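You operate a simulated robot arm through the tools that you are given. There is no shell and no other tool. Be economical: measure what you need, move in short steps, check, and stop when the job is done.

Carry out the task below with a simulated two-armed robot. There is one attempt and no reset: what you move stays moved.

Task
Pick up the leader post with one hand, pass it to the other hand and put it on the shelf of the roll table.

It is judged by the outcome, as a careful person would: the job done as asked, and still so three seconds after it is handed in. It fails if anything else is knocked over, pushed out of place, dropped, spilled or broken.

Robot
Two 7-joint arms with two-finger parallel grippers on one trunk, on a base that drives. Base frame: it is fixed to the floor where the robot stands at the start and does not move with it; the origin is under the middle of the robot, x ahead of it, y to its left, z up. Lengths are in cm, angles in degrees, forces in N, time in s.
The left shoulder is at the start at [6, 14.4, 90.1], the right one opposite. With the tool pointing down near the work surface each hand reaches from about 30 to 72 cm from the robot's upright axis, wherever it stands, measured 20 degrees to its own side. Places, roughly: shelf of the roll table [-110, -10, 30]. Payload 1.57 kg a hand.
The TCP of each hand is the grasp point between the finger pads, 3 cm short of the fingertips. In the tool frame z runs along the fingers and y along their closing line. Largest opening 11 cm; finger width 2.4, thickness 1.2; the body of the gripper, 4.8 by 11.2 cm, starts 7.8 cm behind the TCP.
Orientation is that of the tool frame in the base frame, as a unit quaternion [x, y, z, w]. With the fingers straight down and closing along the base's y, the tool's x points along the base's -x, its y along +y and its z along -z.

Tools
- The arms move only by the tool arm_command. It takes "left_rows", "right_rows" or both (then of equal length, played together; a hand with none holds still); each is a list of rows, each an object of numbers (a shift or turn left out is 0, a gripper value left out holds the last): "dx", "dy", "dz": the shift along the tool's x, y, z in m; "wx", "wy", "wz": the turn, a rotation vector about the tool's x, y, z in degrees; "fingers": the opening in per cent of the stroke, from 0 (shut) to 100 (fully open). In form: [{"dx": .., "dy": .., "dz": .., "wx": .., "wy": .., "wz": .., "fingers": ..}, ...]. A call has 1 to 10 rows; each row is the pose to reach, as a shift and turn from the pose commanded when the call began, along the tool's axes at that moment. Each row takes 0.2 s and may step no farther than 5 cm and 8.6 degrees from the row before; otherwise, or with a gripper value out of range, the whole call is refused. Where a pose cannot be reached the arm comes as near as it can. A force on the tool above 40 N (or 10 N above the force at the start of the call, whichever is more), or a blocked arm, ends the call early, and 0.2 s more pass. Each finger travels about 4.5 cm/s and halts on what it meets, pressing with about 33 N; the grip force reading is that of the motor and also rises with nothing between the fingers. The clock runs only during rows and for 0.2 s after the last one: add rows that repeat a pose to give the fingers time. The reply holds the time, the measured pose of the TCP, the force on the tool along the base axes, the opening and the grip force, in the units named above and with some noise, with the torque about the TCP (base axes, N m) and any sound that the robot's microphone picked up.
- Cameras (640 x 400 px; columns grow to the right, rows downward): "scene" is now at [0.86, -4.2, 148.71]; the picture's right is [-0.73, -0.69, 0.00], its down [-0.64, 0.68, -0.36] and it looks along [0.25, -0.26, -0.93] (base axes); focal length 214 px, centre (320, 200). "left" rides on the left gripper at [7, -1.6, -14.1] in its tool frame; the picture's right is [0.23, 0.97, 0.00], its down [-0.86, 0.20, -0.48] and it looks along [-0.47, 0.11, 0.88] (tool axes); focal length 222 px, centre (320, 200). "right" rides on the right gripper at [7, 1.6, -14.1] in its tool frame; the picture's right is [-0.23, 0.97, 0.00], its down [-0.86, -0.20, -0.48] and it looks along [-0.47, -0.11, 0.88] (tool axes); focal length 222 px, centre (320, 200). There is no depth. A picture from a camera that has moved, and an enlarged one, comes with that camera's place and axes in the base frame and with its lens.
- capture(camera): a new picture of that camera. The clock stands still meanwhile.
- lift_body(by): slides the trunk up (or, below 0, down) by that many cm; the arms and the scene camera ride with it, the base frame stays. It gives what a move gives, with no picture.
- roll_base(legs): drives the robot by 1 to 6 legs, each [ahead, left, turn to the left] in cm, cm and degrees, along the robot's own axes; the way and the turn of a leg run together, so that a leg with both is an arc; at most 150 cm and 180 degrees a leg. The arms and the cameras ride along, it lands a little off, and it stops where it bumps. It gives what a move gives.
- aim_head(pan, tilt): turns the head with the scene camera to pan (to the left, within 86 degrees either way) and tilt (down, from -29 to 69), counted from straight ahead of the robot. It gives what a move gives.
- enlarge(camera, box): a new picture of the part [left, top, right, bottom] of that camera's present view, enlarged. The clock stands still meanwhile.
- hand_in(): hands the job in; it is judged then, once.

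Work in short steps. Places have to be worked out from the pictures, the camera data and where the tool is seen: move nearer, look again, correct. Check each grasp and each placing, and mend what went wrong. You have 120 turns and 92 pictures in all, those below and enlarged ones among them. Open the grippers and draw the arms clear of the work before you hand the job in, unless the task says otherwise; then end with one line.

The tools are called as a command line: name --argument value ..., lists and objects as JSON in quotes. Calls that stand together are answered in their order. arm_command: Moves the arms, as the interface text tells. Its arguments: {"type":"object","properties":{"left_rows":{"type":"array","items":{"type":"object","properties":{"dx":{"type":"number"},"dy":{"type":"number"},"dz":{"type":"number"},"wx":{"type":"number"},"wy":{"type":"number"},"wz":{"type":"number"},"fingers":{"type":"number"}}}},"right_rows":{"type":"array","items":{"type":"object","properties":{"dx":{"type":"number"},"dy":{"type":"number"},"dz":{"type":"number"},"wx":{"type":"number"},"wy":{"type":"number"},"wz":{"type":"number"},"fingers":{"type":"number"}}}}},"required":[]} The other tools are called the same way: lift_body (by) slides the trunk up or down; roll_base (legs) drives the base; aim_head (pan, tilt) turns the head that bears the scene camera; capture (camera) takes a picture; enlarge (camera, box) takes an enlarged picture of a part of a camera's view; hand_in () hands the job in.

At the start:

```text
time_s: 0.0
left_eef_pos: [26.72, 37.48, 109.07]
left_orientation: [-0.001, 1.0, 0.0, 0.001]
left_ft_force: [0.3, -0.2, -0.3]
left_torque: [0.05, 0.02, 0.01]
left_grip_width: 11.0
left_grip_force: 0.0
right_eef_pos: [38.36, 6.97, 104.97]
right_orientation: [0.0, 1.0, -0.001, 0.0]
right_ft_force: [-0.5, -0.1, 0.4]
right_torque: [-0.01, 0.03, -0.02]
right_grip_width: 11.0
right_grip_force: 0.1
trunk travel left (down, up): [-50.0, 9.0]
robot x, y, heading: [0.03, 0.27, -0.1]
head pan, tilt: [-46.5, 68.8]
```

scene: 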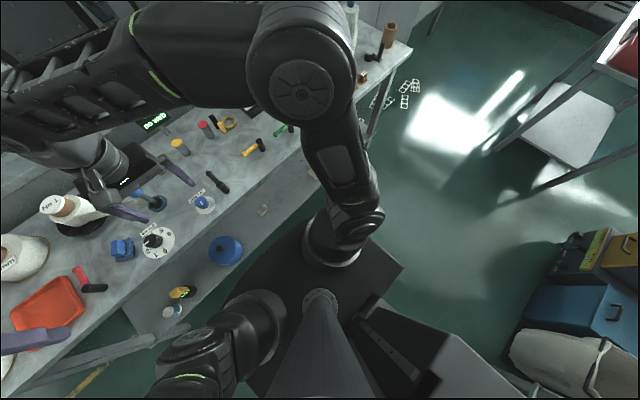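
right: 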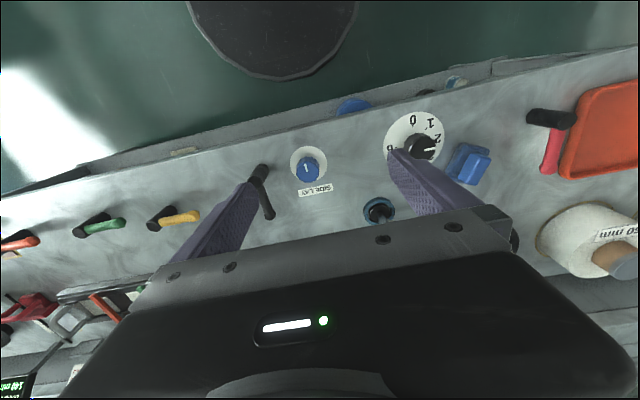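
left: 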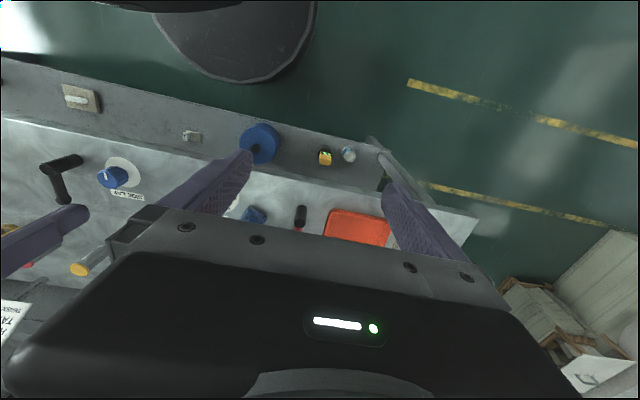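

The scene shows a bench with many small things; I need to find the leader post and the roll table. I turn the head to look straight ahead first.

aim_head --pan 0 --tilt 45

capture --camera "scene"

```text
time_s: 1.1
left_eef_pos: [26.79, 37.64, 109.25]
left_orientation: [0.0, 1.0, 0.0, 0.0]
left_ft_force: [-0.4, 0.3, -1.4]
left_torque: [0.01, 0.02, 0.01]
left_grip_width: 11.01
left_grip_force: 0.0
right_eef_pos: [38.44, 6.99, 104.99]
right_orientation: [0.0, 1.0, 0.0, 0.001]
right_ft_force: [-0.6, -1.0, 0.1]
right_torque: [0.0, -0.02, -0.02]
right_grip_width: 11.01
right_grip_force: 0.0
trunk travel left (down, up): [-50.0, 9.0]
robot x, y, heading: [-0.01, 0.05, 0.0]
head pan, tilt: [0.0, 45.0]
```

```text
88 pictures are left
camera scene: at [5.14, -0.15, 151.59], right [0.0, -1.0, 0.0], down [-0.71, 0.0, -0.71], along [0.71, 0.0, -0.71], focal length 214 px, centre (320, 200)
```

scene: 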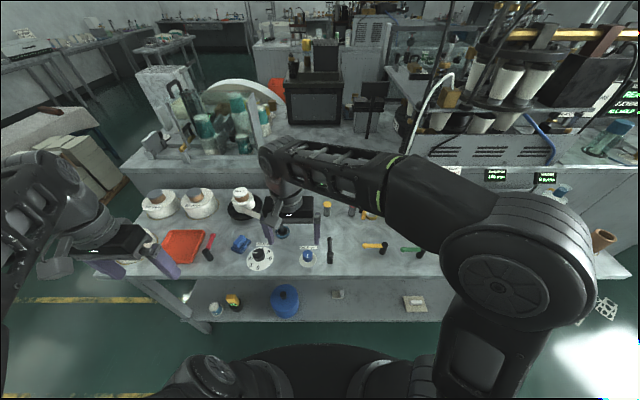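

I enlarge the bench parts to read labels and identify objects.

enlarge --camera "scene" --box '[120, 170, 380, 330]'

enlarge --camera "scene" --box '[380, 60, 640, 220]'

enlarge --camera "right" --box '[0, 60, 640, 400]'

```text
2.46 times, centred on (250, 250) of scene
camera zoom: at [5.14, -0.15, 151.59], right [0.0, -1.0, 0.0], down [-0.71, 0.0, -0.71], along [0.71, 0.0, -0.71], focal length 528 px, centre (492, 77)
```

zoom: 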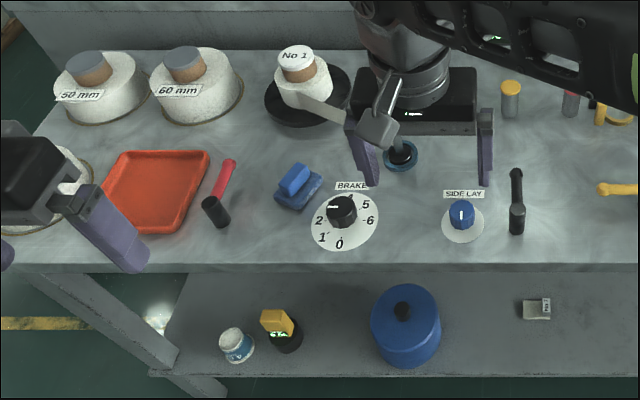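

```text
2.46 times, centred on (510, 140) of scene
camera zoom: at [5.14, -0.15, 151.59], right [0.0, -1.0, 0.0], down [-0.71, 0.0, -0.71], along [0.71, 0.0, -0.71], focal length 528 px, centre (-148, 348)
```

zoom: 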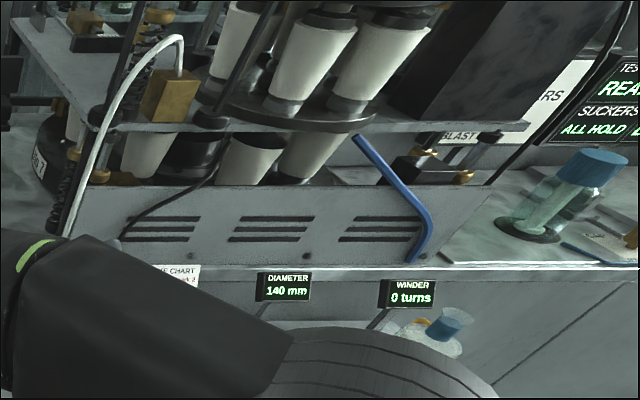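

```text
1.00 times, centred on (320, 230) of right
camera zoom: at [31.44, 8.62, 119.14], right [0.23, 0.97, 0.0], down [0.86, -0.2, 0.48], along [0.47, -0.11, -0.88], focal length 222 px, centre (320, 170)
```

zoom: 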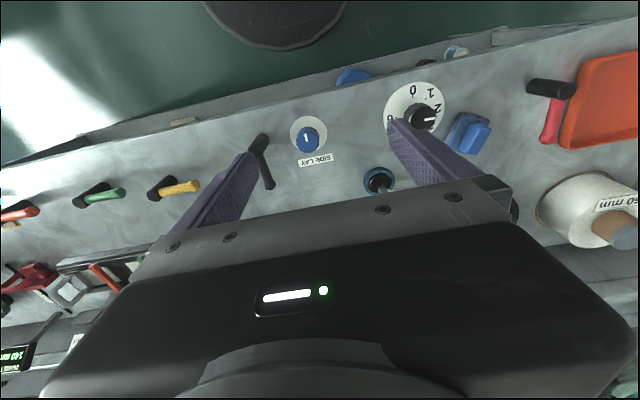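

I look to the right end of the bench where a brown post stood.

aim_head --pan -50 --tilt 50

capture --camera "scene"

aim_head --pan -86 --tilt 35

capture --camera "scene"

```text
time_s: 2.3
left_eef_pos: [26.76, 37.56, 109.22]
left_orientation: [0.0, 1.0, 0.0, 0.0]
left_ft_force: [-1.3, 0.9, 0.6]
left_torque: [-0.01, -0.01, 0.0]
left_grip_width: 10.99
left_grip_force: 0.0
right_eef_pos: [38.42, 6.92, 104.84]
right_orientation: [0.0, 1.0, 0.001, 0.001]
right_ft_force: [-0.8, -0.2, 0.8]
right_torque: [-0.05, 0.01, 0.0]
right_grip_width: 10.98
right_grip_force: 0.1
trunk travel left (down, up): [-50.0, 9.0]
robot x, y, heading: [0.34, -0.18, -0.1]
head pan, tilt: [-50.0, 50.0]
```

```text
84 pictures are left
camera scene: at [1.96, -6.04, 150.9], right [-0.77, -0.64, 0.0], down [-0.49, 0.59, -0.64], along [0.41, -0.49, -0.77], focal length 214 px, centre (320, 200)
```

scene: 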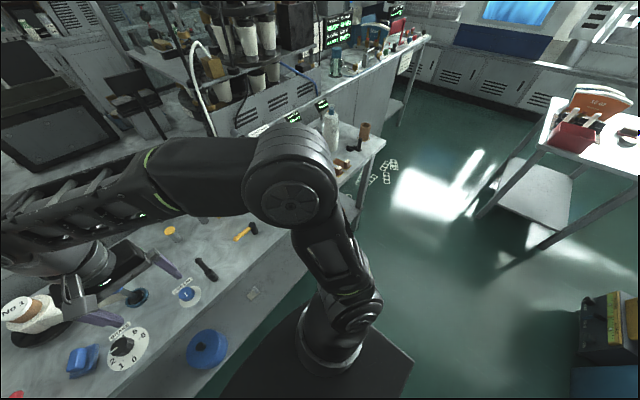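

```text
time_s: 3.3
left_eef_pos: [26.72, 37.63, 109.13]
left_orientation: [0.0, 1.0, 0.0, 0.0]
left_ft_force: [0.7, 0.2, 0.4]
left_torque: [-0.02, -0.01, -0.02]
left_grip_width: 10.99
left_grip_force: 0.1
right_eef_pos: [38.35, 7.03, 105.0]
right_orientation: [0.0, 1.0, 0.0, 0.0]
right_ft_force: [-0.4, 0.8, 0.4]
right_torque: [0.0, 0.02, -0.01]
right_grip_width: 11.0
right_grip_force: 0.1
trunk travel left (down, up): [-50.0, 9.0]
robot x, y, heading: [-0.25, -0.33, -0.1]
head pan, tilt: [-85.9, 35.0]
```

```text
83 pictures are left
camera scene: at [-2.36, -8.93, 153.07], right [-1.0, -0.07, 0.0], down [-0.04, 0.57, -0.82], along [0.06, -0.82, -0.57], focal length 214 px, centre (320, 200)
```

scene: 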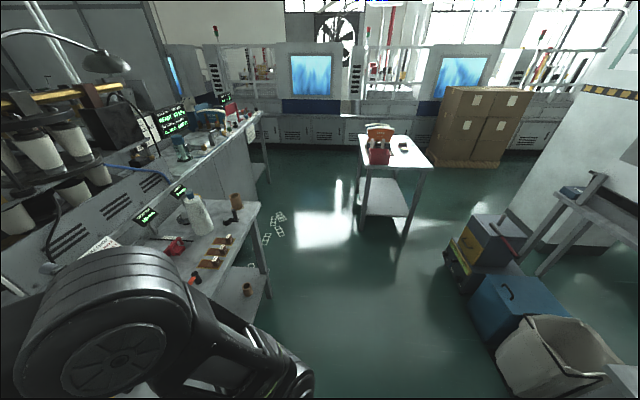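

I enlarge the right end of the bench, then view the roll table by turning toward the rear later.

enlarge --camera "scene" --box '[80, 150, 300, 310]'

enlarge --camera "left" --box '[0, 60, 320, 300]'

```text
2.50 times, centred on (190, 230) of scene
camera zoom: at [-2.36, -8.93, 153.07], right [-1.0, -0.07, 0.0], down [-0.04, 0.57, -0.82], along [0.06, -0.82, -0.57], focal length 536 px, centre (645, 125)
```

zoom: 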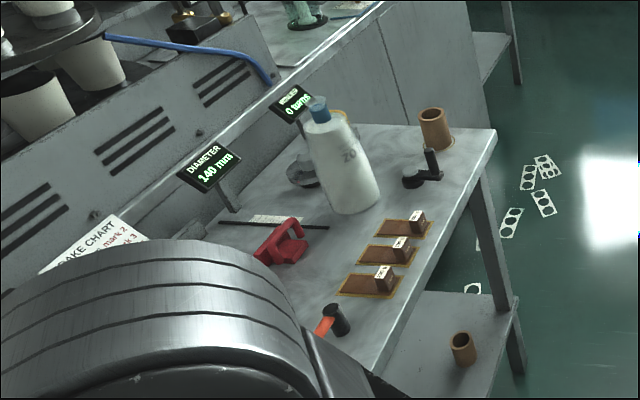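

```text
1.67 times, centred on (160, 180) of left
camera zoom: at [19.72, 35.93, 123.41], right [-0.23, 0.97, 0.0], down [0.86, 0.2, 0.48], along [0.47, 0.11, -0.88], focal length 370 px, centre (587, 233)
```

zoom: 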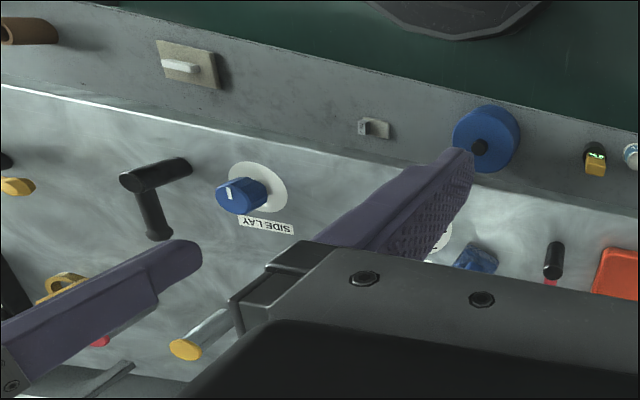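

I still need to tell which is the leader post; I look at the part of the bench hidden by the arm, moving the right arm to its own side by driving nothing, just shifting the hand right 20 cm and up.

arm_command --right_rows '[{"dy": -0.04, "dz": -0.02}, {"dy": -0.08, "dz": -0.04}, {"dy": -0.12, "dz": -0.06}, {"dy": -0.16, "dz": -0.08}, {"dy": -0.2, "dz": -0.1}, {"dy": -0.24, "dz": -0.12}, {"dy": -0.28, "dz": -0.14}, {"dy": -0.32, "dz": -0.14}]'

aim_head --pan -20 --tilt 45

capture --camera "scene"

capture --camera "right"

```text
time_s: 5.1
left_eef_pos: [26.83, 37.03, 109.39]
left_orientation: [0.0, 1.0, 0.003, 0.0]
left_ft_force: [0.1, -1.7, -0.2]
left_torque: [0.14, -0.01, -0.06]
left_grip_width: 11.01
left_grip_force: 0.0
right_eef_pos: [40.82, -23.74, 109.58]
right_orientation: [-0.006, 1.0, -0.003, -0.001]
right_ft_force: [0.5, -1.2, 0.4]
right_torque: [0.19, 0.0, 0.0]
right_grip_width: 11.01
right_grip_force: 0.0
right hand out of reach, approached as far as the arm can: row 3, 4, 5, 6, 7, 8
trunk travel left (down, up): [-50.0, 9.0]
robot x, y, heading: [0.35, 0.01, -0.1]
head pan, tilt: [-85.9, 35.0]
```

```text
time_s: 6.5
left_eef_pos: [26.88, 37.62, 109.29]
left_orientation: [0.0, 1.0, 0.0, 0.0]
left_ft_force: [-0.1, -0.3, -0.3]
left_torque: [-0.02, -0.01, -0.01]
left_grip_width: 11.0
left_grip_force: 0.0
right_eef_pos: [40.8, -22.98, 109.65]
right_orientation: [-0.007, 1.0, -0.005, 0.0]
right_ft_force: [-0.2, 0.1, -0.2]
right_torque: [-0.01, -0.01, 0.0]
right_grip_width: 11.03
right_grip_force: 0.1
trunk travel left (down, up): [-50.0, 9.0]
robot x, y, heading: [0.25, -0.03, 0.2]
head pan, tilt: [-20.0, 45.0]
```

```text
80 pictures are left
camera scene: at [4.65, -2.93, 151.6], right [-0.34, -0.94, 0.0], down [-0.66, 0.24, -0.71], along [0.66, -0.24, -0.71], focal length 214 px, centre (320, 200)
```

scene: 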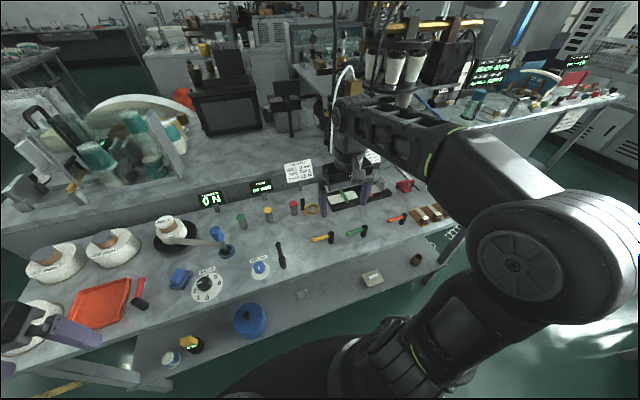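

```text
79 pictures are left
camera right: at [33.93, -21.41, 123.83], right [0.21, 0.98, -0.01], down [0.86, -0.18, 0.48], along [0.47, -0.11, -0.88], focal length 222 px, centre (320, 200)
```

right: 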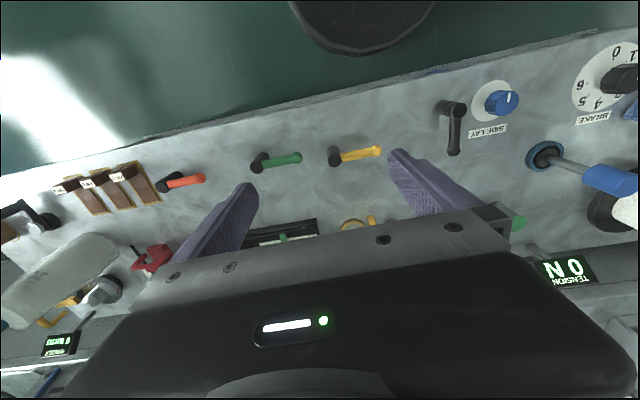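

enlarge --camera "scene" --box '[130, 150, 330, 275]'

enlarge --camera "scene" --box '[270, 140, 450, 260]'

```text
3.20 times, centred on (230, 212) of scene
camera zoom: at [4.65, -2.93, 151.6], right [-0.34, -0.94, 0.0], down [-0.66, 0.24, -0.71], along [0.66, -0.24, -0.71], focal length 686 px, centre (608, 160)
```

zoom: 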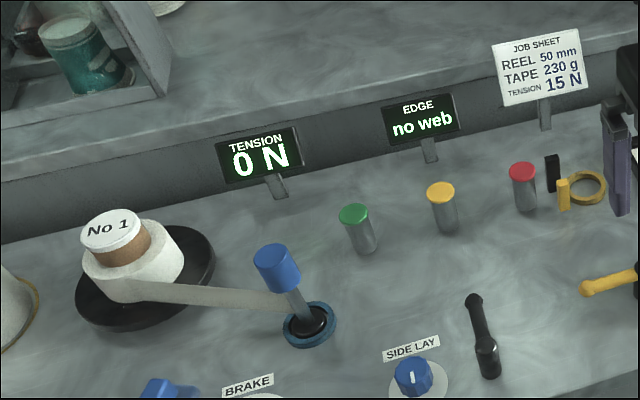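

```text
3.33 times, centred on (360, 200) of scene
camera zoom: at [4.65, -2.93, 151.6], right [-0.34, -0.94, 0.0], down [-0.66, 0.24, -0.71], along [0.66, -0.24, -0.71], focal length 715 px, centre (187, 200)
```

zoom: 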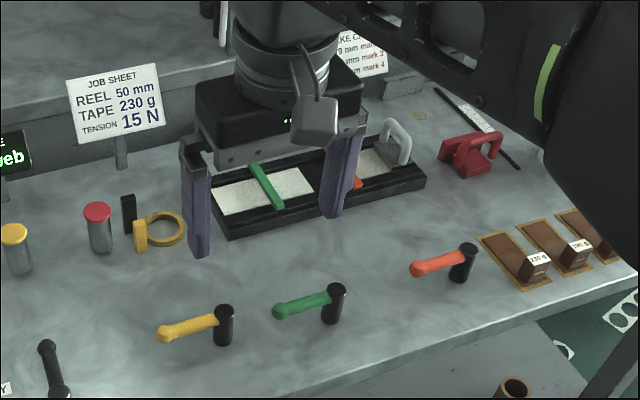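

The blue-headed post with the tape's end at it, at about [54, 14, 85–97], looks like the leader post. I bring the left hand in high for a closer look at how tape and post meet.

arm_command --left_rows '[{"dx": -0.02, "dy": -0.04, "dz": -0.01}, {"dx": -0.04, "dy": -0.08, "dz": -0.02}, {"dx": -0.06, "dy": -0.12, "dz": -0.03}, {"dx": -0.08, "dy": -0.16, "dz": -0.03}, {"dx": -0.112, "dy": -0.196, "dz": -0.03}]'

capture --camera "left"

enlarge --camera "scene" --box '[140, 190, 300, 290]'

```text
time_s: 7.7
left_eef_pos: [36.44, 19.91, 109.57]
left_orientation: [0.0, 1.0, 0.0, -0.001]
left_ft_force: [-0.6, 0.1, 0.0]
left_torque: [-0.02, 0.01, 0.0]
left_grip_width: 10.99
left_grip_force: 0.0
left hand out of reach, approached as far as the arm can: row 1, 2, 3, 4, 5
right_eef_pos: [40.93, -23.44, 109.65]
right_orientation: [-0.002, 1.0, -0.006, -0.001]
right_ft_force: [-0.5, 0.9, 0.9]
right_torque: [-0.01, 0.02, -0.01]
right_grip_width: 11.01
right_grip_force: 0.0
trunk travel left (down, up): [-50.0, 9.0]
robot x, y, heading: [0.27, 0.15, 0.2]
head pan, tilt: [-20.0, 45.0]
```

```text
76 pictures are left
camera left: at [29.36, 18.38, 123.65], right [-0.23, 0.97, 0.0], down [0.85, 0.2, 0.48], along [0.47, 0.11, -0.88], focal length 222 px, centre (320, 200)
```

left: 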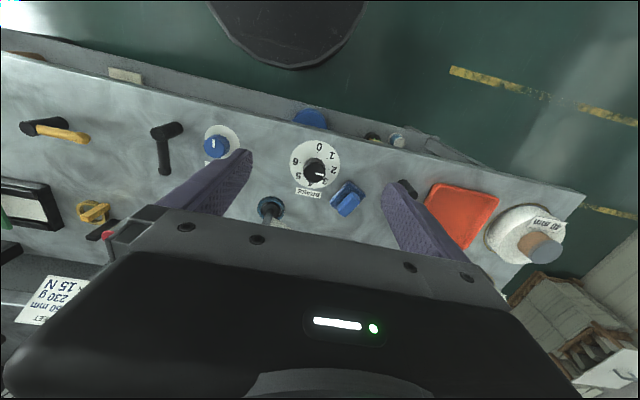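

```text
4.00 times, centred on (220, 240) of scene
camera zoom: at [4.57, -2.82, 151.6], right [-0.34, -0.94, 0.0], down [-0.66, 0.24, -0.71], along [0.66, -0.24, -0.71], focal length 858 px, centre (720, 40)
```

zoom: 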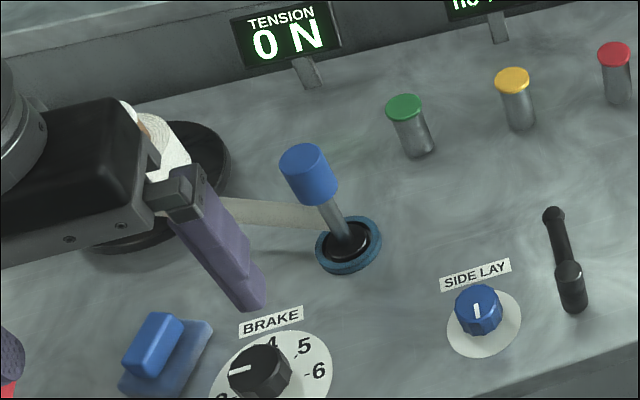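

The post has a blue head about 4 cm tall on a stem with a wide foot in a blue ring, and the tape's leader comes to its stem. Before grasping I want to see the roll table and shelf behind; I turn the base right 60° in place with hands high and look.

roll_base --legs '[[0, 0, -60]]'

aim_head --pan -86 --tilt 40

capture --camera "scene"

```text
time_s: 10.8
left_eef_pos: [35.4, -21.78, 109.46]
left_orientation: [0.502, 0.865, -0.001, 0.0]
left_ft_force: [-0.2, 0.3, 0.5]
left_torque: [0.02, -0.04, -0.01]
left_grip_width: 11.01
left_grip_force: 0.0
right_eef_pos: [-0.19, -47.1, 109.63]
right_orientation: [0.501, 0.866, -0.004, -0.004]
right_ft_force: [-0.3, -0.7, 0.2]
right_torque: [0.01, 0.0, -0.03]
right_grip_width: 11.03
right_grip_force: 0.0
trunk travel left (down, up): [-50.0, 9.0]
robot x, y, heading: [-0.13, -0.12, -60.2]
head pan, tilt: [-20.0, 45.0]
```

```text
time_s: 12.1
left_eef_pos: [35.42, -21.78, 109.46]
left_orientation: [0.503, 0.864, 0.001, 0.0]
left_ft_force: [-0.4, -0.5, 0.7]
left_torque: [0.0, 0.02, -0.03]
left_grip_width: 11.01
left_grip_force: 0.1
right_eef_pos: [-0.24, -47.13, 109.56]
right_orientation: [0.501, 0.866, -0.004, -0.003]
right_ft_force: [0.0, 0.2, -0.2]
right_torque: [0.0, 0.0, 0.0]
right_grip_width: 10.99
right_grip_force: 0.1
trunk travel left (down, up): [-50.0, 9.0]
robot x, y, heading: [0.3, 0.17, -60.1]
head pan, tilt: [-85.9, 40.0]
```

```text
74 pictures are left
camera scene: at [-8.55, -2.28, 152.32], right [-0.56, 0.83, 0.0], down [0.53, 0.36, -0.77], along [-0.64, -0.43, -0.64], focal length 214 px, centre (320, 200)
```

scene: 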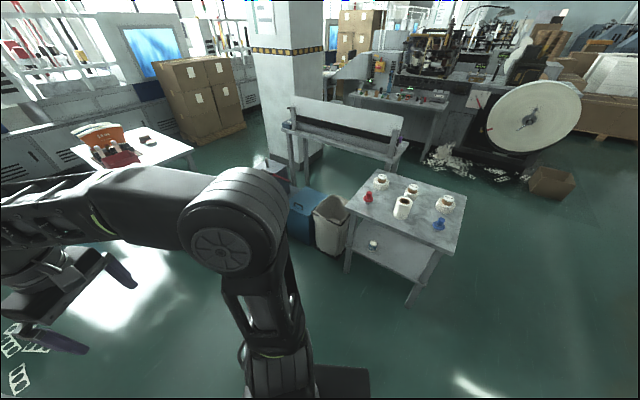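

enlarge --camera "scene" --box '[310, 150, 490, 310]'

```text
2.50 times, centred on (400, 230) of scene
camera zoom: at [-8.55, -2.28, 152.32], right [-0.56, 0.83, 0.0], down [0.53, 0.36, -0.77], along [-0.64, -0.43, -0.64], focal length 536 px, centre (120, 125)
```

zoom: 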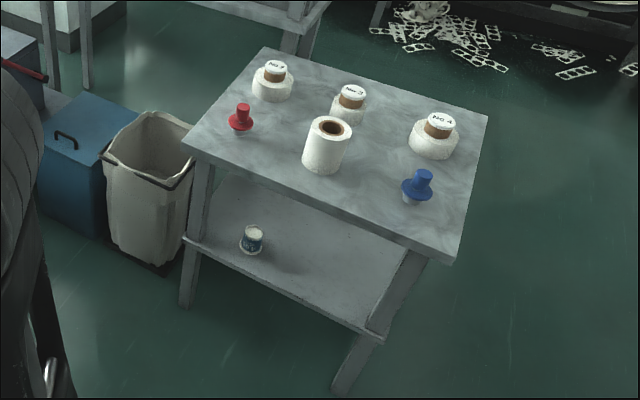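

The roll table: top about z 65, x −97…−152, y −43…15; shelf front edge x ≈ −99, with a jar at about [-106, -24]. A free place is about [-108, -3, 30]. I turn back to the bench and look with the left hand at the post.

roll_base --legs '[[0, 0, 60]]'

aim_head --pan 10 --tilt 48

capture --camera "scene"

```text
time_s: 15.3
left_eef_pos: [35.67, 21.38, 109.43]
left_orientation: [-0.02, 1.0, 0.0, 0.0]
left_ft_force: [-0.1, 0.0, 0.0]
left_torque: [-0.01, 0.0, -0.02]
left_grip_width: 11.0
left_grip_force: 0.1
right_eef_pos: [41.78, -21.89, 109.54]
right_orientation: [-0.022, 1.0, -0.004, -0.001]
right_ft_force: [-0.8, -0.3, 0.9]
right_torque: [-0.04, 0.01, 0.0]
right_grip_width: 11.04
right_grip_force: 0.0
trunk travel left (down, up): [-50.0, 9.0]
robot x, y, heading: [0.13, -0.04, 2.3]
head pan, tilt: [-85.9, 40.0]
```

```text
time_s: 17.0
left_eef_pos: [35.6, 21.41, 109.44]
left_orientation: [-0.02, 1.0, 0.001, -0.001]
left_ft_force: [-0.2, -0.3, 0.7]
left_torque: [0.02, -0.02, 0.0]
left_grip_width: 11.01
left_grip_force: 0.1
right_eef_pos: [41.82, -21.84, 109.59]
right_orientation: [-0.021, 1.0, -0.005, 0.0]
right_ft_force: [0.4, -0.7, 0.6]
right_torque: [0.01, -0.02, 0.03]
right_grip_width: 10.99
right_grip_force: 0.0
trunk travel left (down, up): [-50.0, 9.0]
robot x, y, heading: [0.14, 0.18, 2.2]
head pan, tilt: [10.0, 48.0]
```

```text
72 pictures are left
camera scene: at [4.71, 1.4, 151.18], right [0.21, -0.98, 0.0], down [-0.73, -0.16, -0.67], along [0.65, 0.14, -0.74], focal length 214 px, centre (320, 200)
```

scene: 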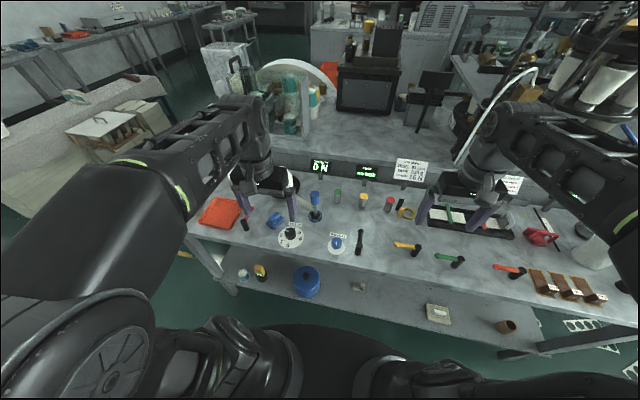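

I enlarge on the post for a second triangulation.

enlarge --camera "scene" --box '[270, 170, 366, 230]'

```text
6.67 times, centred on (318, 200) of scene
camera zoom: at [4.71, 1.4, 151.18], right [0.21, -0.98, 0.0], down [-0.73, -0.16, -0.67], along [0.65, 0.14, -0.74], focal length 1430 px, centre (333, 200)
```

zoom: 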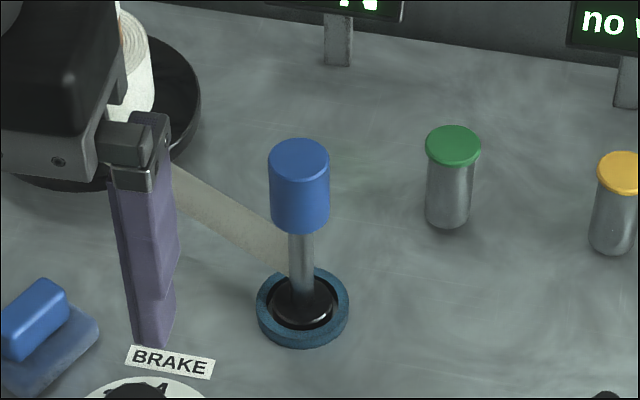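

Post axis ≈ (54.0, 13.9), head z 92.8–98 and about 3.1 cm wide, stem below. I move the left hand to above the head.

arm_command --left_rows '[{"dx": -0.03, "dy": -0.015, "dz": 0.0}, {"dx": -0.07, "dy": -0.03, "dz": 0.0}, {"dx": -0.11, "dy": -0.05, "dz": 0.01}, {"dx": -0.15, "dy": -0.065, "dz": 0.03}, {"dx": -0.175, "dy": -0.08, "dz": 0.05}]'

enlarge --camera "scene" --box '[240, 150, 400, 250]'

capture --camera "left"

```text
time_s: 18.2
left_eef_pos: [53.76, 14.16, 104.47]
left_orientation: [-0.021, 1.0, -0.001, 0.0]
left_ft_force: [-0.1, 0.3, -0.6]
left_torque: [-0.02, -0.01, -0.03]
left_grip_width: 10.98
left_grip_force: 0.0
right_eef_pos: [41.95, -21.87, 109.6]
right_orientation: [-0.021, 1.0, -0.004, -0.001]
right_ft_force: [-0.7, -0.1, -0.5]
right_torque: [-0.02, -0.02, 0.02]
right_grip_width: 11.0
right_grip_force: 0.1
trunk travel left (down, up): [-50.0, 9.0]
robot x, y, heading: [0.41, 0.35, 2.2]
head pan, tilt: [10.0, 48.0]
```

```text
4.00 times, centred on (320, 200) of scene
camera zoom: at [4.8, 1.41, 151.17], right [0.21, -0.98, 0.0], down [-0.73, -0.16, -0.67], along [0.65, 0.14, -0.74], focal length 858 px, centre (320, 200)
```

zoom: 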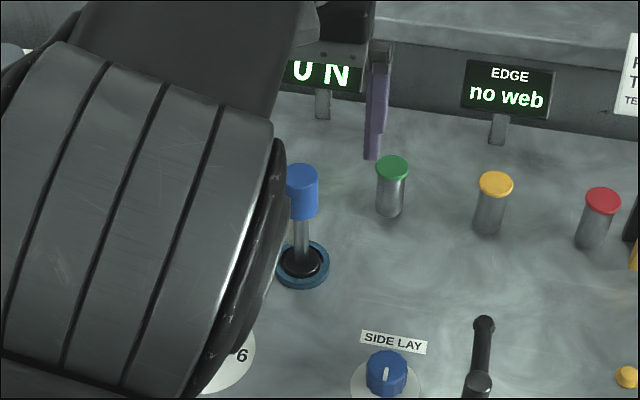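

```text
69 pictures are left
camera left: at [46.9, 12.23, 118.66], right [-0.27, 0.96, 0.0], down [0.85, 0.23, 0.48], along [0.46, 0.13, -0.88], focal length 222 px, centre (320, 200)
```

left: 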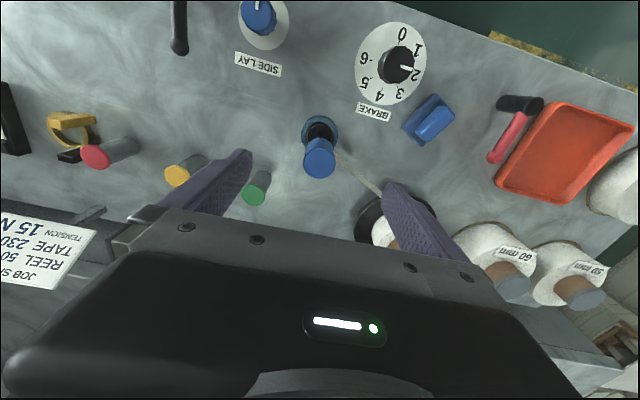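

Head is centred between the fingers and at about (53.5, 14). I lower 8 cm so the pads take the head's upper 4 cm, then close.

arm_command --left_rows '[{"dz": 0.03}, {"dz": 0.055}, {"dz": 0.08}]'

capture --camera "left"

```text
time_s: 19.0
left_eef_pos: [53.63, 14.08, 96.72]
left_orientation: [-0.02, 1.0, 0.0, 0.0]
left_ft_force: [-0.2, -0.2, -0.4]
left_torque: [0.02, -0.03, -0.05]
left_grip_width: 11.01
left_grip_force: 0.0
right_eef_pos: [41.82, -21.9, 109.56]
right_orientation: [-0.022, 1.0, -0.004, -0.001]
right_ft_force: [0.3, -0.1, 0.1]
right_torque: [0.01, -0.03, 0.03]
right_grip_width: 10.98
right_grip_force: 0.0
trunk travel left (down, up): [-50.0, 9.0]
robot x, y, heading: [0.04, 0.0, 2.4]
head pan, tilt: [10.0, 48.0]
```

```text
68 pictures are left
camera left: at [46.67, 12.15, 110.79], right [-0.27, 0.96, 0.0], down [0.85, 0.23, 0.48], along [0.46, 0.13, -0.88], focal length 222 px, centre (320, 200)
```

left: 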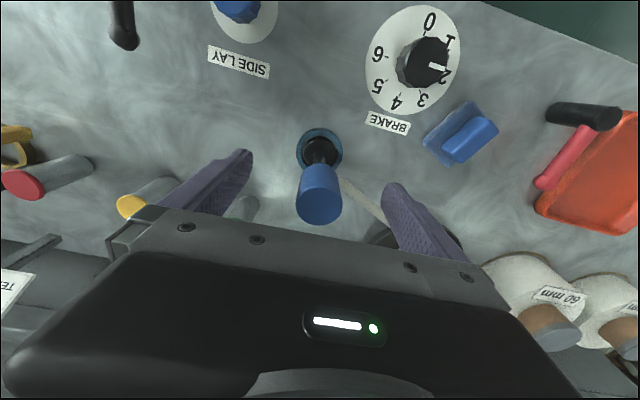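

Centred within a few millimetres. I close the left fingers.

arm_command --left_rows '[{"fingers": 60}, {"fingers": 30}, {"fingers": 10}, {"fingers": 0}, {"fingers": 0}, {"fingers": 0}, {"fingers": 0}]'

capture --camera "left"

```text
time_s: 20.6
left_eef_pos: [53.59, 14.15, 96.71]
left_orientation: [-0.021, 1.0, -0.001, 0.001]
left_ft_force: [-1.1, 0.5, -0.4]
left_torque: [0.03, -0.02, 0.02]
left_grip_width: 3.17
left_grip_force: 32.5
right_eef_pos: [41.81, -21.85, 109.66]
right_orientation: [-0.022, 1.0, -0.003, 0.0]
right_ft_force: [-0.2, 0.0, -0.3]
right_torque: [-0.01, -0.02, 0.02]
right_grip_width: 11.01
right_grip_force: 0.1
trunk travel left (down, up): [-50.0, 9.0]
robot x, y, heading: [-0.37, 0.17, 2.0]
head pan, tilt: [10.0, 48.0]
```

```text
67 pictures are left
camera left: at [46.64, 12.16, 110.83], right [-0.27, 0.96, 0.0], down [0.85, 0.23, 0.48], along [0.46, 0.13, -0.88], focal length 222 px, centre (320, 200)
```

left: 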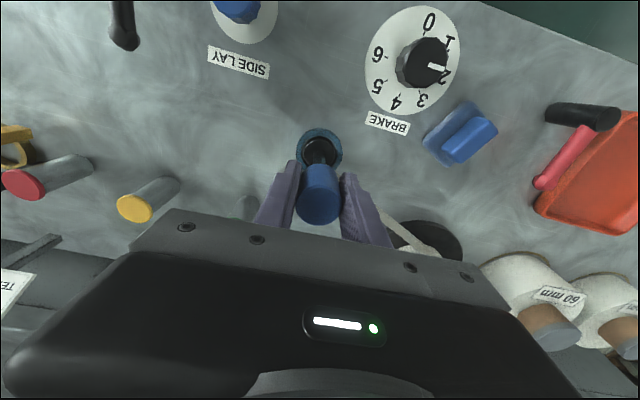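

Gripped at 3.17 cm. I lift slowly 2 cm, watching the force for tape pull or a fixed base.

arm_command --left_rows '[{"dz": -0.005}, {"dz": -0.01}, {"dz": -0.015}, {"dz": -0.02}]'

capture --camera "left"

enlarge --camera "scene" --box '[240, 150, 400, 250]'

```text
time_s: 21.6
left_eef_pos: [53.45, 14.12, 98.55]
left_orientation: [-0.021, 1.0, 0.0, 0.0]
left_ft_force: [1.2, 0.3, -4.5]
left_torque: [-0.02, 0.03, 0.03]
left_grip_width: 3.17
left_grip_force: 33.0
right_eef_pos: [41.79, -21.93, 109.64]
right_orientation: [-0.022, 1.0, -0.004, -0.001]
right_ft_force: [0.1, -0.5, 0.5]
right_torque: [0.0, -0.02, 0.03]
right_grip_width: 11.0
right_grip_force: 0.0
trunk travel left (down, up): [-50.0, 9.0]
robot x, y, heading: [-0.1, 0.26, 2.1]
head pan, tilt: [10.0, 48.0]
```

```text
66 pictures are left
camera left: at [46.53, 12.19, 112.77], right [-0.27, 0.96, 0.0], down [0.85, 0.23, 0.48], along [0.46, 0.13, -0.88], focal length 222 px, centre (320, 200)
```

left: 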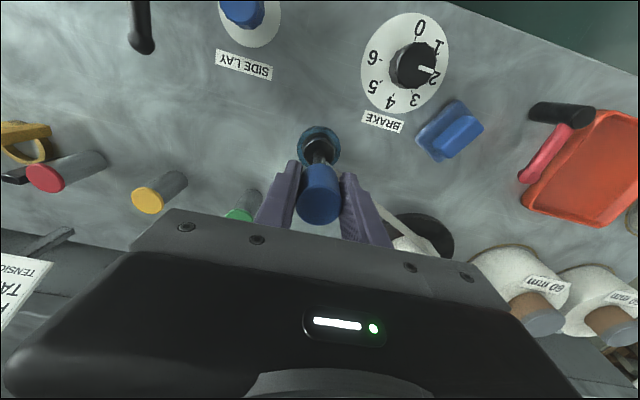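

```text
4.00 times, centred on (320, 200) of scene
camera zoom: at [4.75, 1.41, 151.17], right [0.21, -0.98, 0.0], down [-0.73, -0.16, -0.67], along [0.65, 0.14, -0.74], focal length 858 px, centre (320, 200)
```

zoom: 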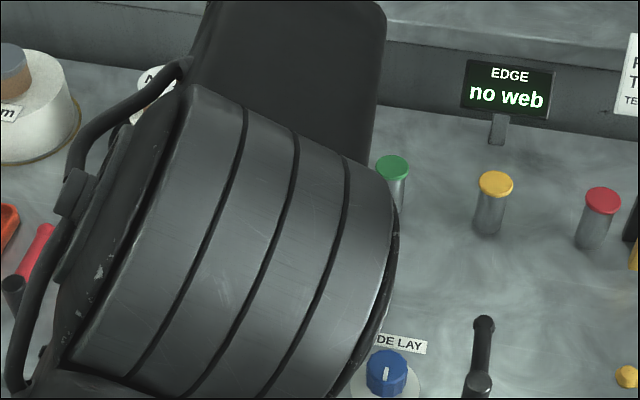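

The post comes free (about 4.5 N), the ring stays. I lift on by 7 cm and check what the tape does.

arm_command --left_rows '[{"dz": -0.015}, {"dz": -0.03}, {"dz": -0.045}, {"dz": -0.06}, {"dz": -0.07}]'

capture --camera "left"

capture --camera "right"

```text
time_s: 22.8
left_eef_pos: [53.25, 14.07, 105.63]
left_orientation: [-0.02, 1.0, 0.0, 0.0]
left_ft_force: [-0.3, -0.2, -4.5]
left_torque: [0.07, -0.03, -0.04]
left_grip_width: 3.12
left_grip_force: 33.0
right_eef_pos: [41.74, -21.82, 109.58]
right_orientation: [-0.022, 1.0, -0.004, -0.001]
right_ft_force: [-0.4, 0.1, -0.7]
right_torque: [-0.03, -0.03, -0.03]
right_grip_width: 10.99
right_grip_force: 0.0
trunk travel left (down, up): [-50.0, 9.0]
robot x, y, heading: [-0.06, -0.04, 2.2]
head pan, tilt: [10.0, 48.0]
```

```text
64 pictures are left
camera left: at [46.38, 12.1, 119.74], right [-0.27, 0.96, 0.0], down [0.85, 0.23, 0.48], along [0.46, 0.13, -0.88], focal length 222 px, centre (320, 200)
```

left: 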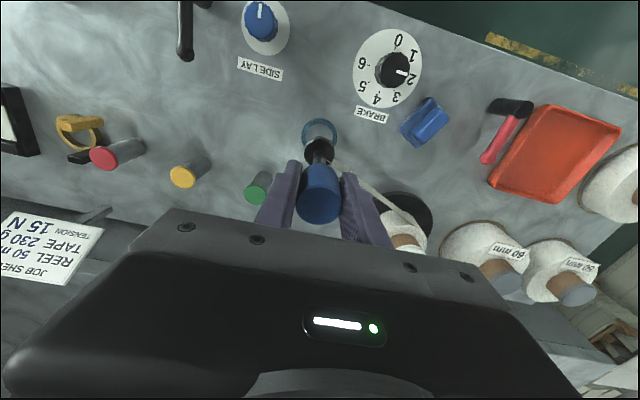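

```text
63 pictures are left
camera right: at [34.8, -20.39, 123.79], right [0.18, 0.98, -0.01], down [0.86, -0.16, 0.48], along [0.47, -0.1, -0.88], focal length 222 px, centre (320, 200)
```

right: 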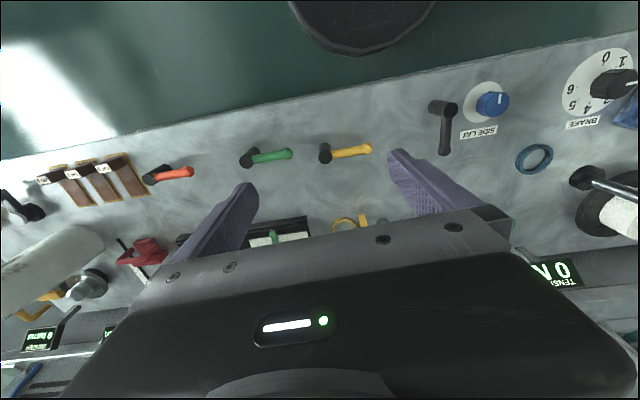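

The ring is empty and the tape seems to trail from the post. I look closely.

enlarge --camera "left" --box '[270, 100, 450, 260]'

aim_head --pan -15 --tilt 48

capture --camera "scene"

```text
2.50 times, centred on (360, 180) of left
camera zoom: at [46.38, 12.1, 119.74], right [-0.27, 0.96, 0.0], down [0.85, 0.23, 0.48], along [0.46, 0.13, -0.88], focal length 555 px, centre (220, 250)
```

zoom: 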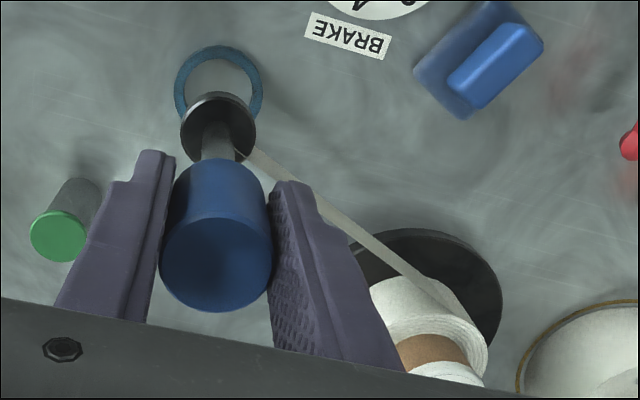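

```text
time_s: 23.7
left_eef_pos: [53.25, 14.1, 105.7]
left_orientation: [-0.02, 1.0, 0.001, 0.001]
left_ft_force: [0.7, -0.2, -3.4]
left_torque: [-0.01, 0.02, -0.01]
left_grip_width: 3.16
left_grip_force: 32.6
right_eef_pos: [41.79, -21.81, 109.61]
right_orientation: [-0.022, 1.0, -0.004, -0.001]
right_ft_force: [0.5, -0.7, 0.0]
right_torque: [0.01, 0.01, -0.02]
right_grip_width: 10.97
right_grip_force: 0.2
trunk travel left (down, up): [-50.0, 9.0]
robot x, y, heading: [0.29, -0.04, 2.5]
head pan, tilt: [-15.0, 48.0]
```

```text
61 pictures are left
camera scene: at [4.74, -1.99, 151.17], right [-0.22, -0.98, 0.0], down [-0.73, 0.16, -0.67], along [0.65, -0.15, -0.74], focal length 214 px, centre (320, 200)
```

scene: 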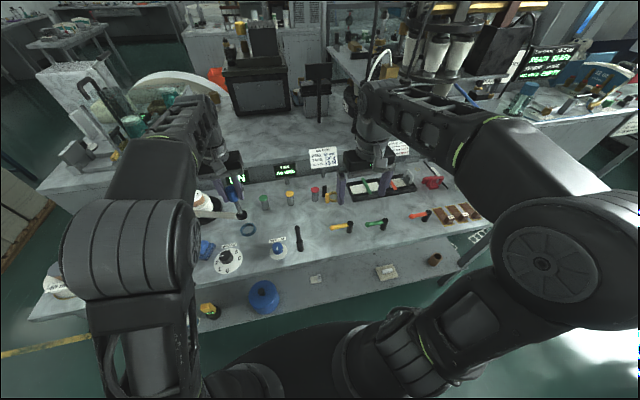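

The leader is fastened just above the foot and follows. I check the tension display.

enlarge --camera "scene" --box '[180, 160, 270, 230]'

```text
5.71 times, centred on (225, 195) of scene
camera zoom: at [4.74, -1.99, 151.17], right [-0.22, -0.98, 0.0], down [-0.73, 0.16, -0.67], along [0.65, -0.15, -0.74], focal length 1226 px, centre (863, 229)
```

zoom: 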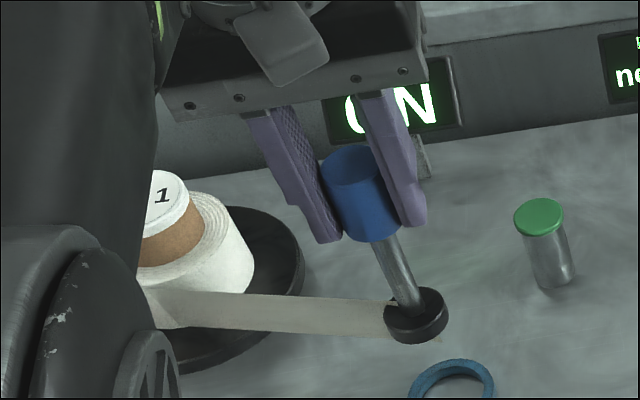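

Tension reads 0 and the tape is taped to the foot; it pays out freely. I move the left hand 8 cm to the right and 3 cm up, while yawing the right hand 20° to the left ready for a handover on the stem.

arm_command --left_rows '[{"dy": -0.015, "dz": -0.01}, {"dy": -0.03, "dz": -0.02}, {"dy": -0.05, "dz": -0.03}, {"dy": -0.07, "dz": -0.03}, {"dy": -0.08, "dz": -0.03}]' --right_rows '[{"wz": -5}, {"wz": -10, "dy": -0.01}, {"wz": -15, "dy": -0.02}, {"wz": -20, "dy": -0.03}, {"wz": -20, "dy": -0.04}]'

arm_command --right_rows '[{"wy": -8, "dz": 0.01}, {"wy": -16, "dz": 0.02}, {"wy": -24, "dz": 0.03}, {"wy": -32, "dz": 0.04}, {"wy": -40, "dz": 0.05}, {"wy": -48, "dz": 0.06}, {"wy": -56, "dz": 0.07}, {"wy": -62, "dz": 0.08}]'

capture --camera "scene"

```text
time_s: 24.9
left_eef_pos: [50.88, 6.14, 106.95]
left_orientation: [-0.02, 1.0, 0.0, 0.004]
left_ft_force: [-0.2, 0.9, -3.6]
left_torque: [0.06, 0.0, 0.0]
left_grip_width: 3.14
left_grip_force: 33.3
left hand out of reach, approached as far as the arm can: row 2, 3, 4, 5
right_eef_pos: [41.95, -25.85, 109.66]
right_orientation: [-0.195, 0.981, -0.006, -0.002]
right_ft_force: [-0.4, 0.7, 0.6]
right_torque: [-0.01, -0.03, 0.01]
right_grip_width: 11.0
right_grip_force: 0.0
trunk travel left (down, up): [-50.0, 9.0]
robot x, y, heading: [-0.16, 0.15, 2.4]
head pan, tilt: [-15.0, 48.0]
```

```text
time_s: 26.7
left_eef_pos: [50.95, 6.05, 106.97]
left_orientation: [-0.02, 1.0, -0.001, 0.003]
left_ft_force: [0.0, -0.3, -4.1]
left_torque: [-0.11, 0.03, -0.01]
left_grip_width: 3.12
left_grip_force: 32.5
right_eef_pos: [43.82, -27.89, 102.61]
right_orientation: [-0.17, 0.841, 0.098, 0.504]
right_ft_force: [0.6, 0.5, 0.3]
right_torque: [0.01, 0.0, 0.02]
right_grip_width: 11.0
right_grip_force: 0.1
right hand out of reach, approached as far as the arm can: row 7, 8
trunk travel left (down, up): [-50.0, 9.0]
robot x, y, heading: [0.22, -0.0, 2.5]
head pan, tilt: [-15.0, 48.0]
```

```text
59 pictures are left
camera scene: at [4.76, -2.08, 151.17], right [-0.22, -0.98, 0.0], down [-0.73, 0.16, -0.67], along [0.65, -0.15, -0.74], focal length 214 px, centre (320, 200)
```

scene: 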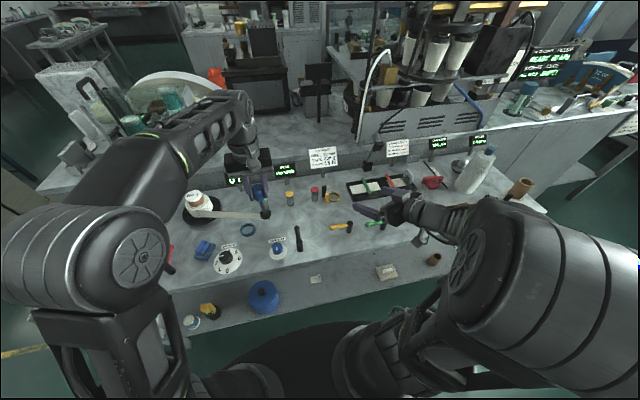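

The right hand now points forward, 28° down. I measure the post's place with an enlarged view.

enlarge --camera "scene" --box '[200, 155, 296, 215]'

capture --camera "right"

```text
6.67 times, centred on (248, 185) of scene
camera zoom: at [4.76, -2.08, 151.17], right [-0.22, -0.98, 0.0], down [-0.73, 0.16, -0.67], along [0.65, -0.15, -0.74], focal length 1430 px, centre (800, 300)
```

zoom: 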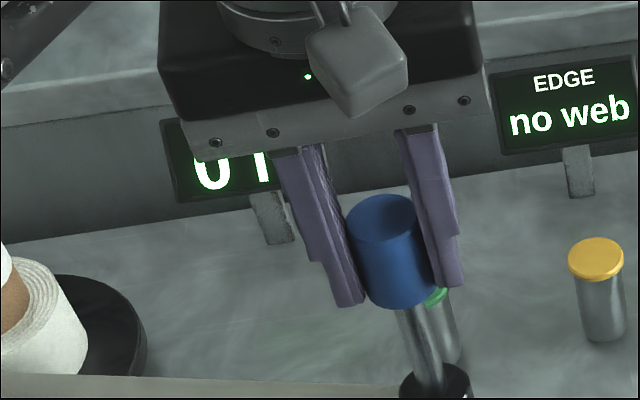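

```text
57 pictures are left
camera right: at [28.67, -32.49, 103.23], right [-0.27, 0.94, 0.19], down [0.06, -0.18, 0.98], along [0.96, 0.28, -0.01], focal length 222 px, centre (320, 200)
```

right: 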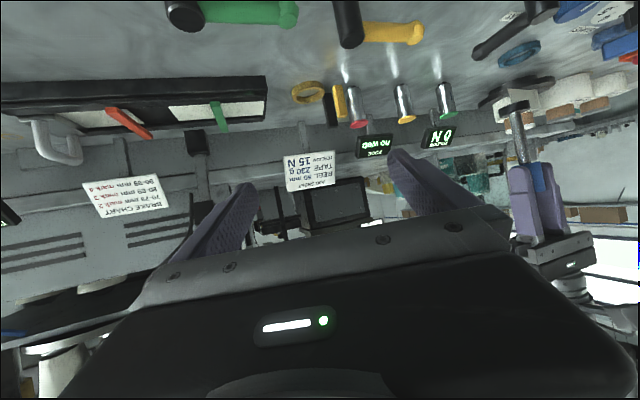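

The stem is at about (51.5, 6.1), z 96–103. I bring the right hand to a point 10 cm back along its fingers from the stem centre.

arm_command --right_rows '[{"dx": -0.009, "dy": 0.0356, "dz": 0.011}, {"dx": -0.018, "dy": 0.071, "dz": 0.022}, {"dx": -0.027, "dy": 0.107, "dz": 0.033}, {"dx": -0.036, "dy": 0.142, "dz": 0.045}, {"dx": -0.045, "dy": 0.178, "dz": 0.056}, {"dx": -0.053, "dy": 0.213, "dz": 0.067}, {"dx": -0.062, "dy": 0.249, "dz": 0.078}, {"dx": -0.0713, "dy": 0.2846, "dz": 0.089}]'

capture --camera "right"

capture --camera "scene"

```text
time_s: 28.6
left_eef_pos: [50.99, 6.12, 106.78]
left_orientation: [-0.02, 1.0, 0.0, 0.002]
left_ft_force: [0.5, -0.4, -4.0]
left_torque: [-0.04, -0.02, -0.02]
left_grip_width: 3.15
left_grip_force: 33.3
right_eef_pos: [43.17, 4.66, 104.74]
right_orientation: [-0.145, 0.854, 0.167, 0.472]
right_ft_force: [0.4, -0.2, -0.1]
right_torque: [-0.02, -0.01, 0.0]
right_grip_width: 10.98
right_grip_force: 0.1
right hand out of reach, approached as far as the arm can: row 1, 2, 3, 4, 5, 6, 7, 8
trunk travel left (down, up): [-50.0, 9.0]
robot x, y, heading: [0.07, -0.25, 2.5]
head pan, tilt: [-15.0, 48.0]
stopped in row 8 (right hand): the arm was blocked; the commanded pose is now the measured one
```

```text
56 pictures are left
camera right: at [28.25, -0.56, 106.15], right [-0.28, 0.9, 0.34], down [0.16, -0.3, 0.94], along [0.95, 0.31, -0.06], focal length 222 px, centre (320, 200)
```

right: 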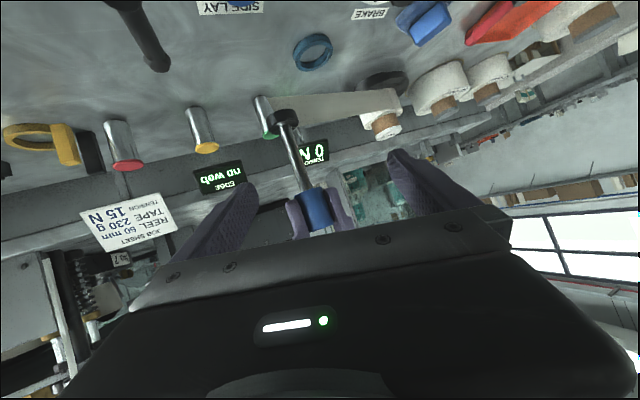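

```text
55 pictures are left
camera scene: at [4.76, -2.03, 151.17], right [-0.22, -0.98, 0.0], down [-0.73, 0.16, -0.67], along [0.65, -0.15, -0.74], focal length 214 px, centre (320, 200)
```

scene: 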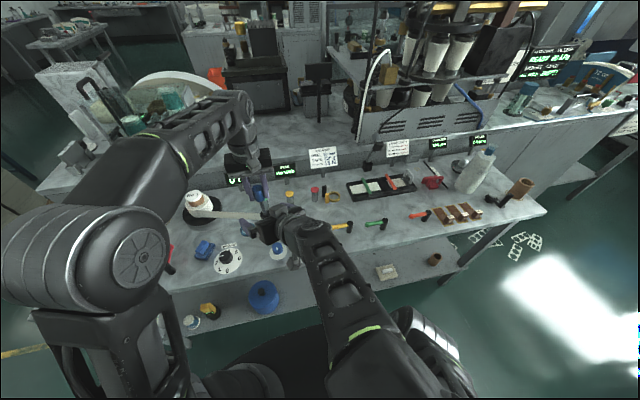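

The arm reached a limit and rolled about 9°; forces are nil. I go forward 3 cm, shift 2.7 cm sideways to line up with the stem and take the roll out.

arm_command --right_rows '[{"dy": -0.008, "dz": 0.01, "wz": -3}, {"dy": -0.018, "dz": 0.02, "wz": -6}, {"dy": -0.0275, "dz": 0.032, "wz": -10}]'

capture --camera "right"

```text
time_s: 29.3
left_eef_pos: [50.98, 6.18, 106.74]
left_orientation: [-0.02, 1.0, 0.001, 0.002]
left_ft_force: [0.0, -0.4, -3.9]
left_torque: [-0.09, 0.01, 0.0]
left_grip_width: 3.16
left_grip_force: 33.2
right_eef_pos: [40.03, 10.87, 105.85]
right_orientation: [-0.232, 0.819, 0.259, 0.456]
right_ft_force: [-1.3, 0.0, 0.5]
right_torque: [0.01, -0.01, 0.01]
right_grip_width: 11.03
right_grip_force: 0.1
trunk travel left (down, up): [-50.0, 9.0]
robot x, y, heading: [0.2, 0.09, 2.5]
head pan, tilt: [-15.0, 48.0]
stopped in row 3 (right hand): the arm was blocked; the commanded pose is now the measured one
```

```text
54 pictures are left
camera right: at [26.77, 2.06, 106.53], right [-0.49, 0.77, 0.4], down [0.23, -0.33, 0.91], along [0.84, 0.54, -0.01], focal length 222 px, centre (320, 200)
```

right: 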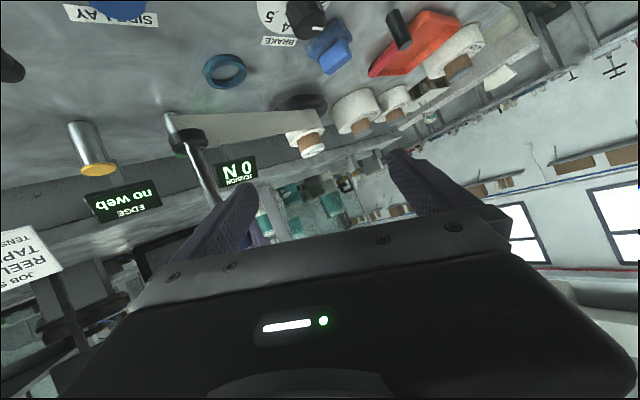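

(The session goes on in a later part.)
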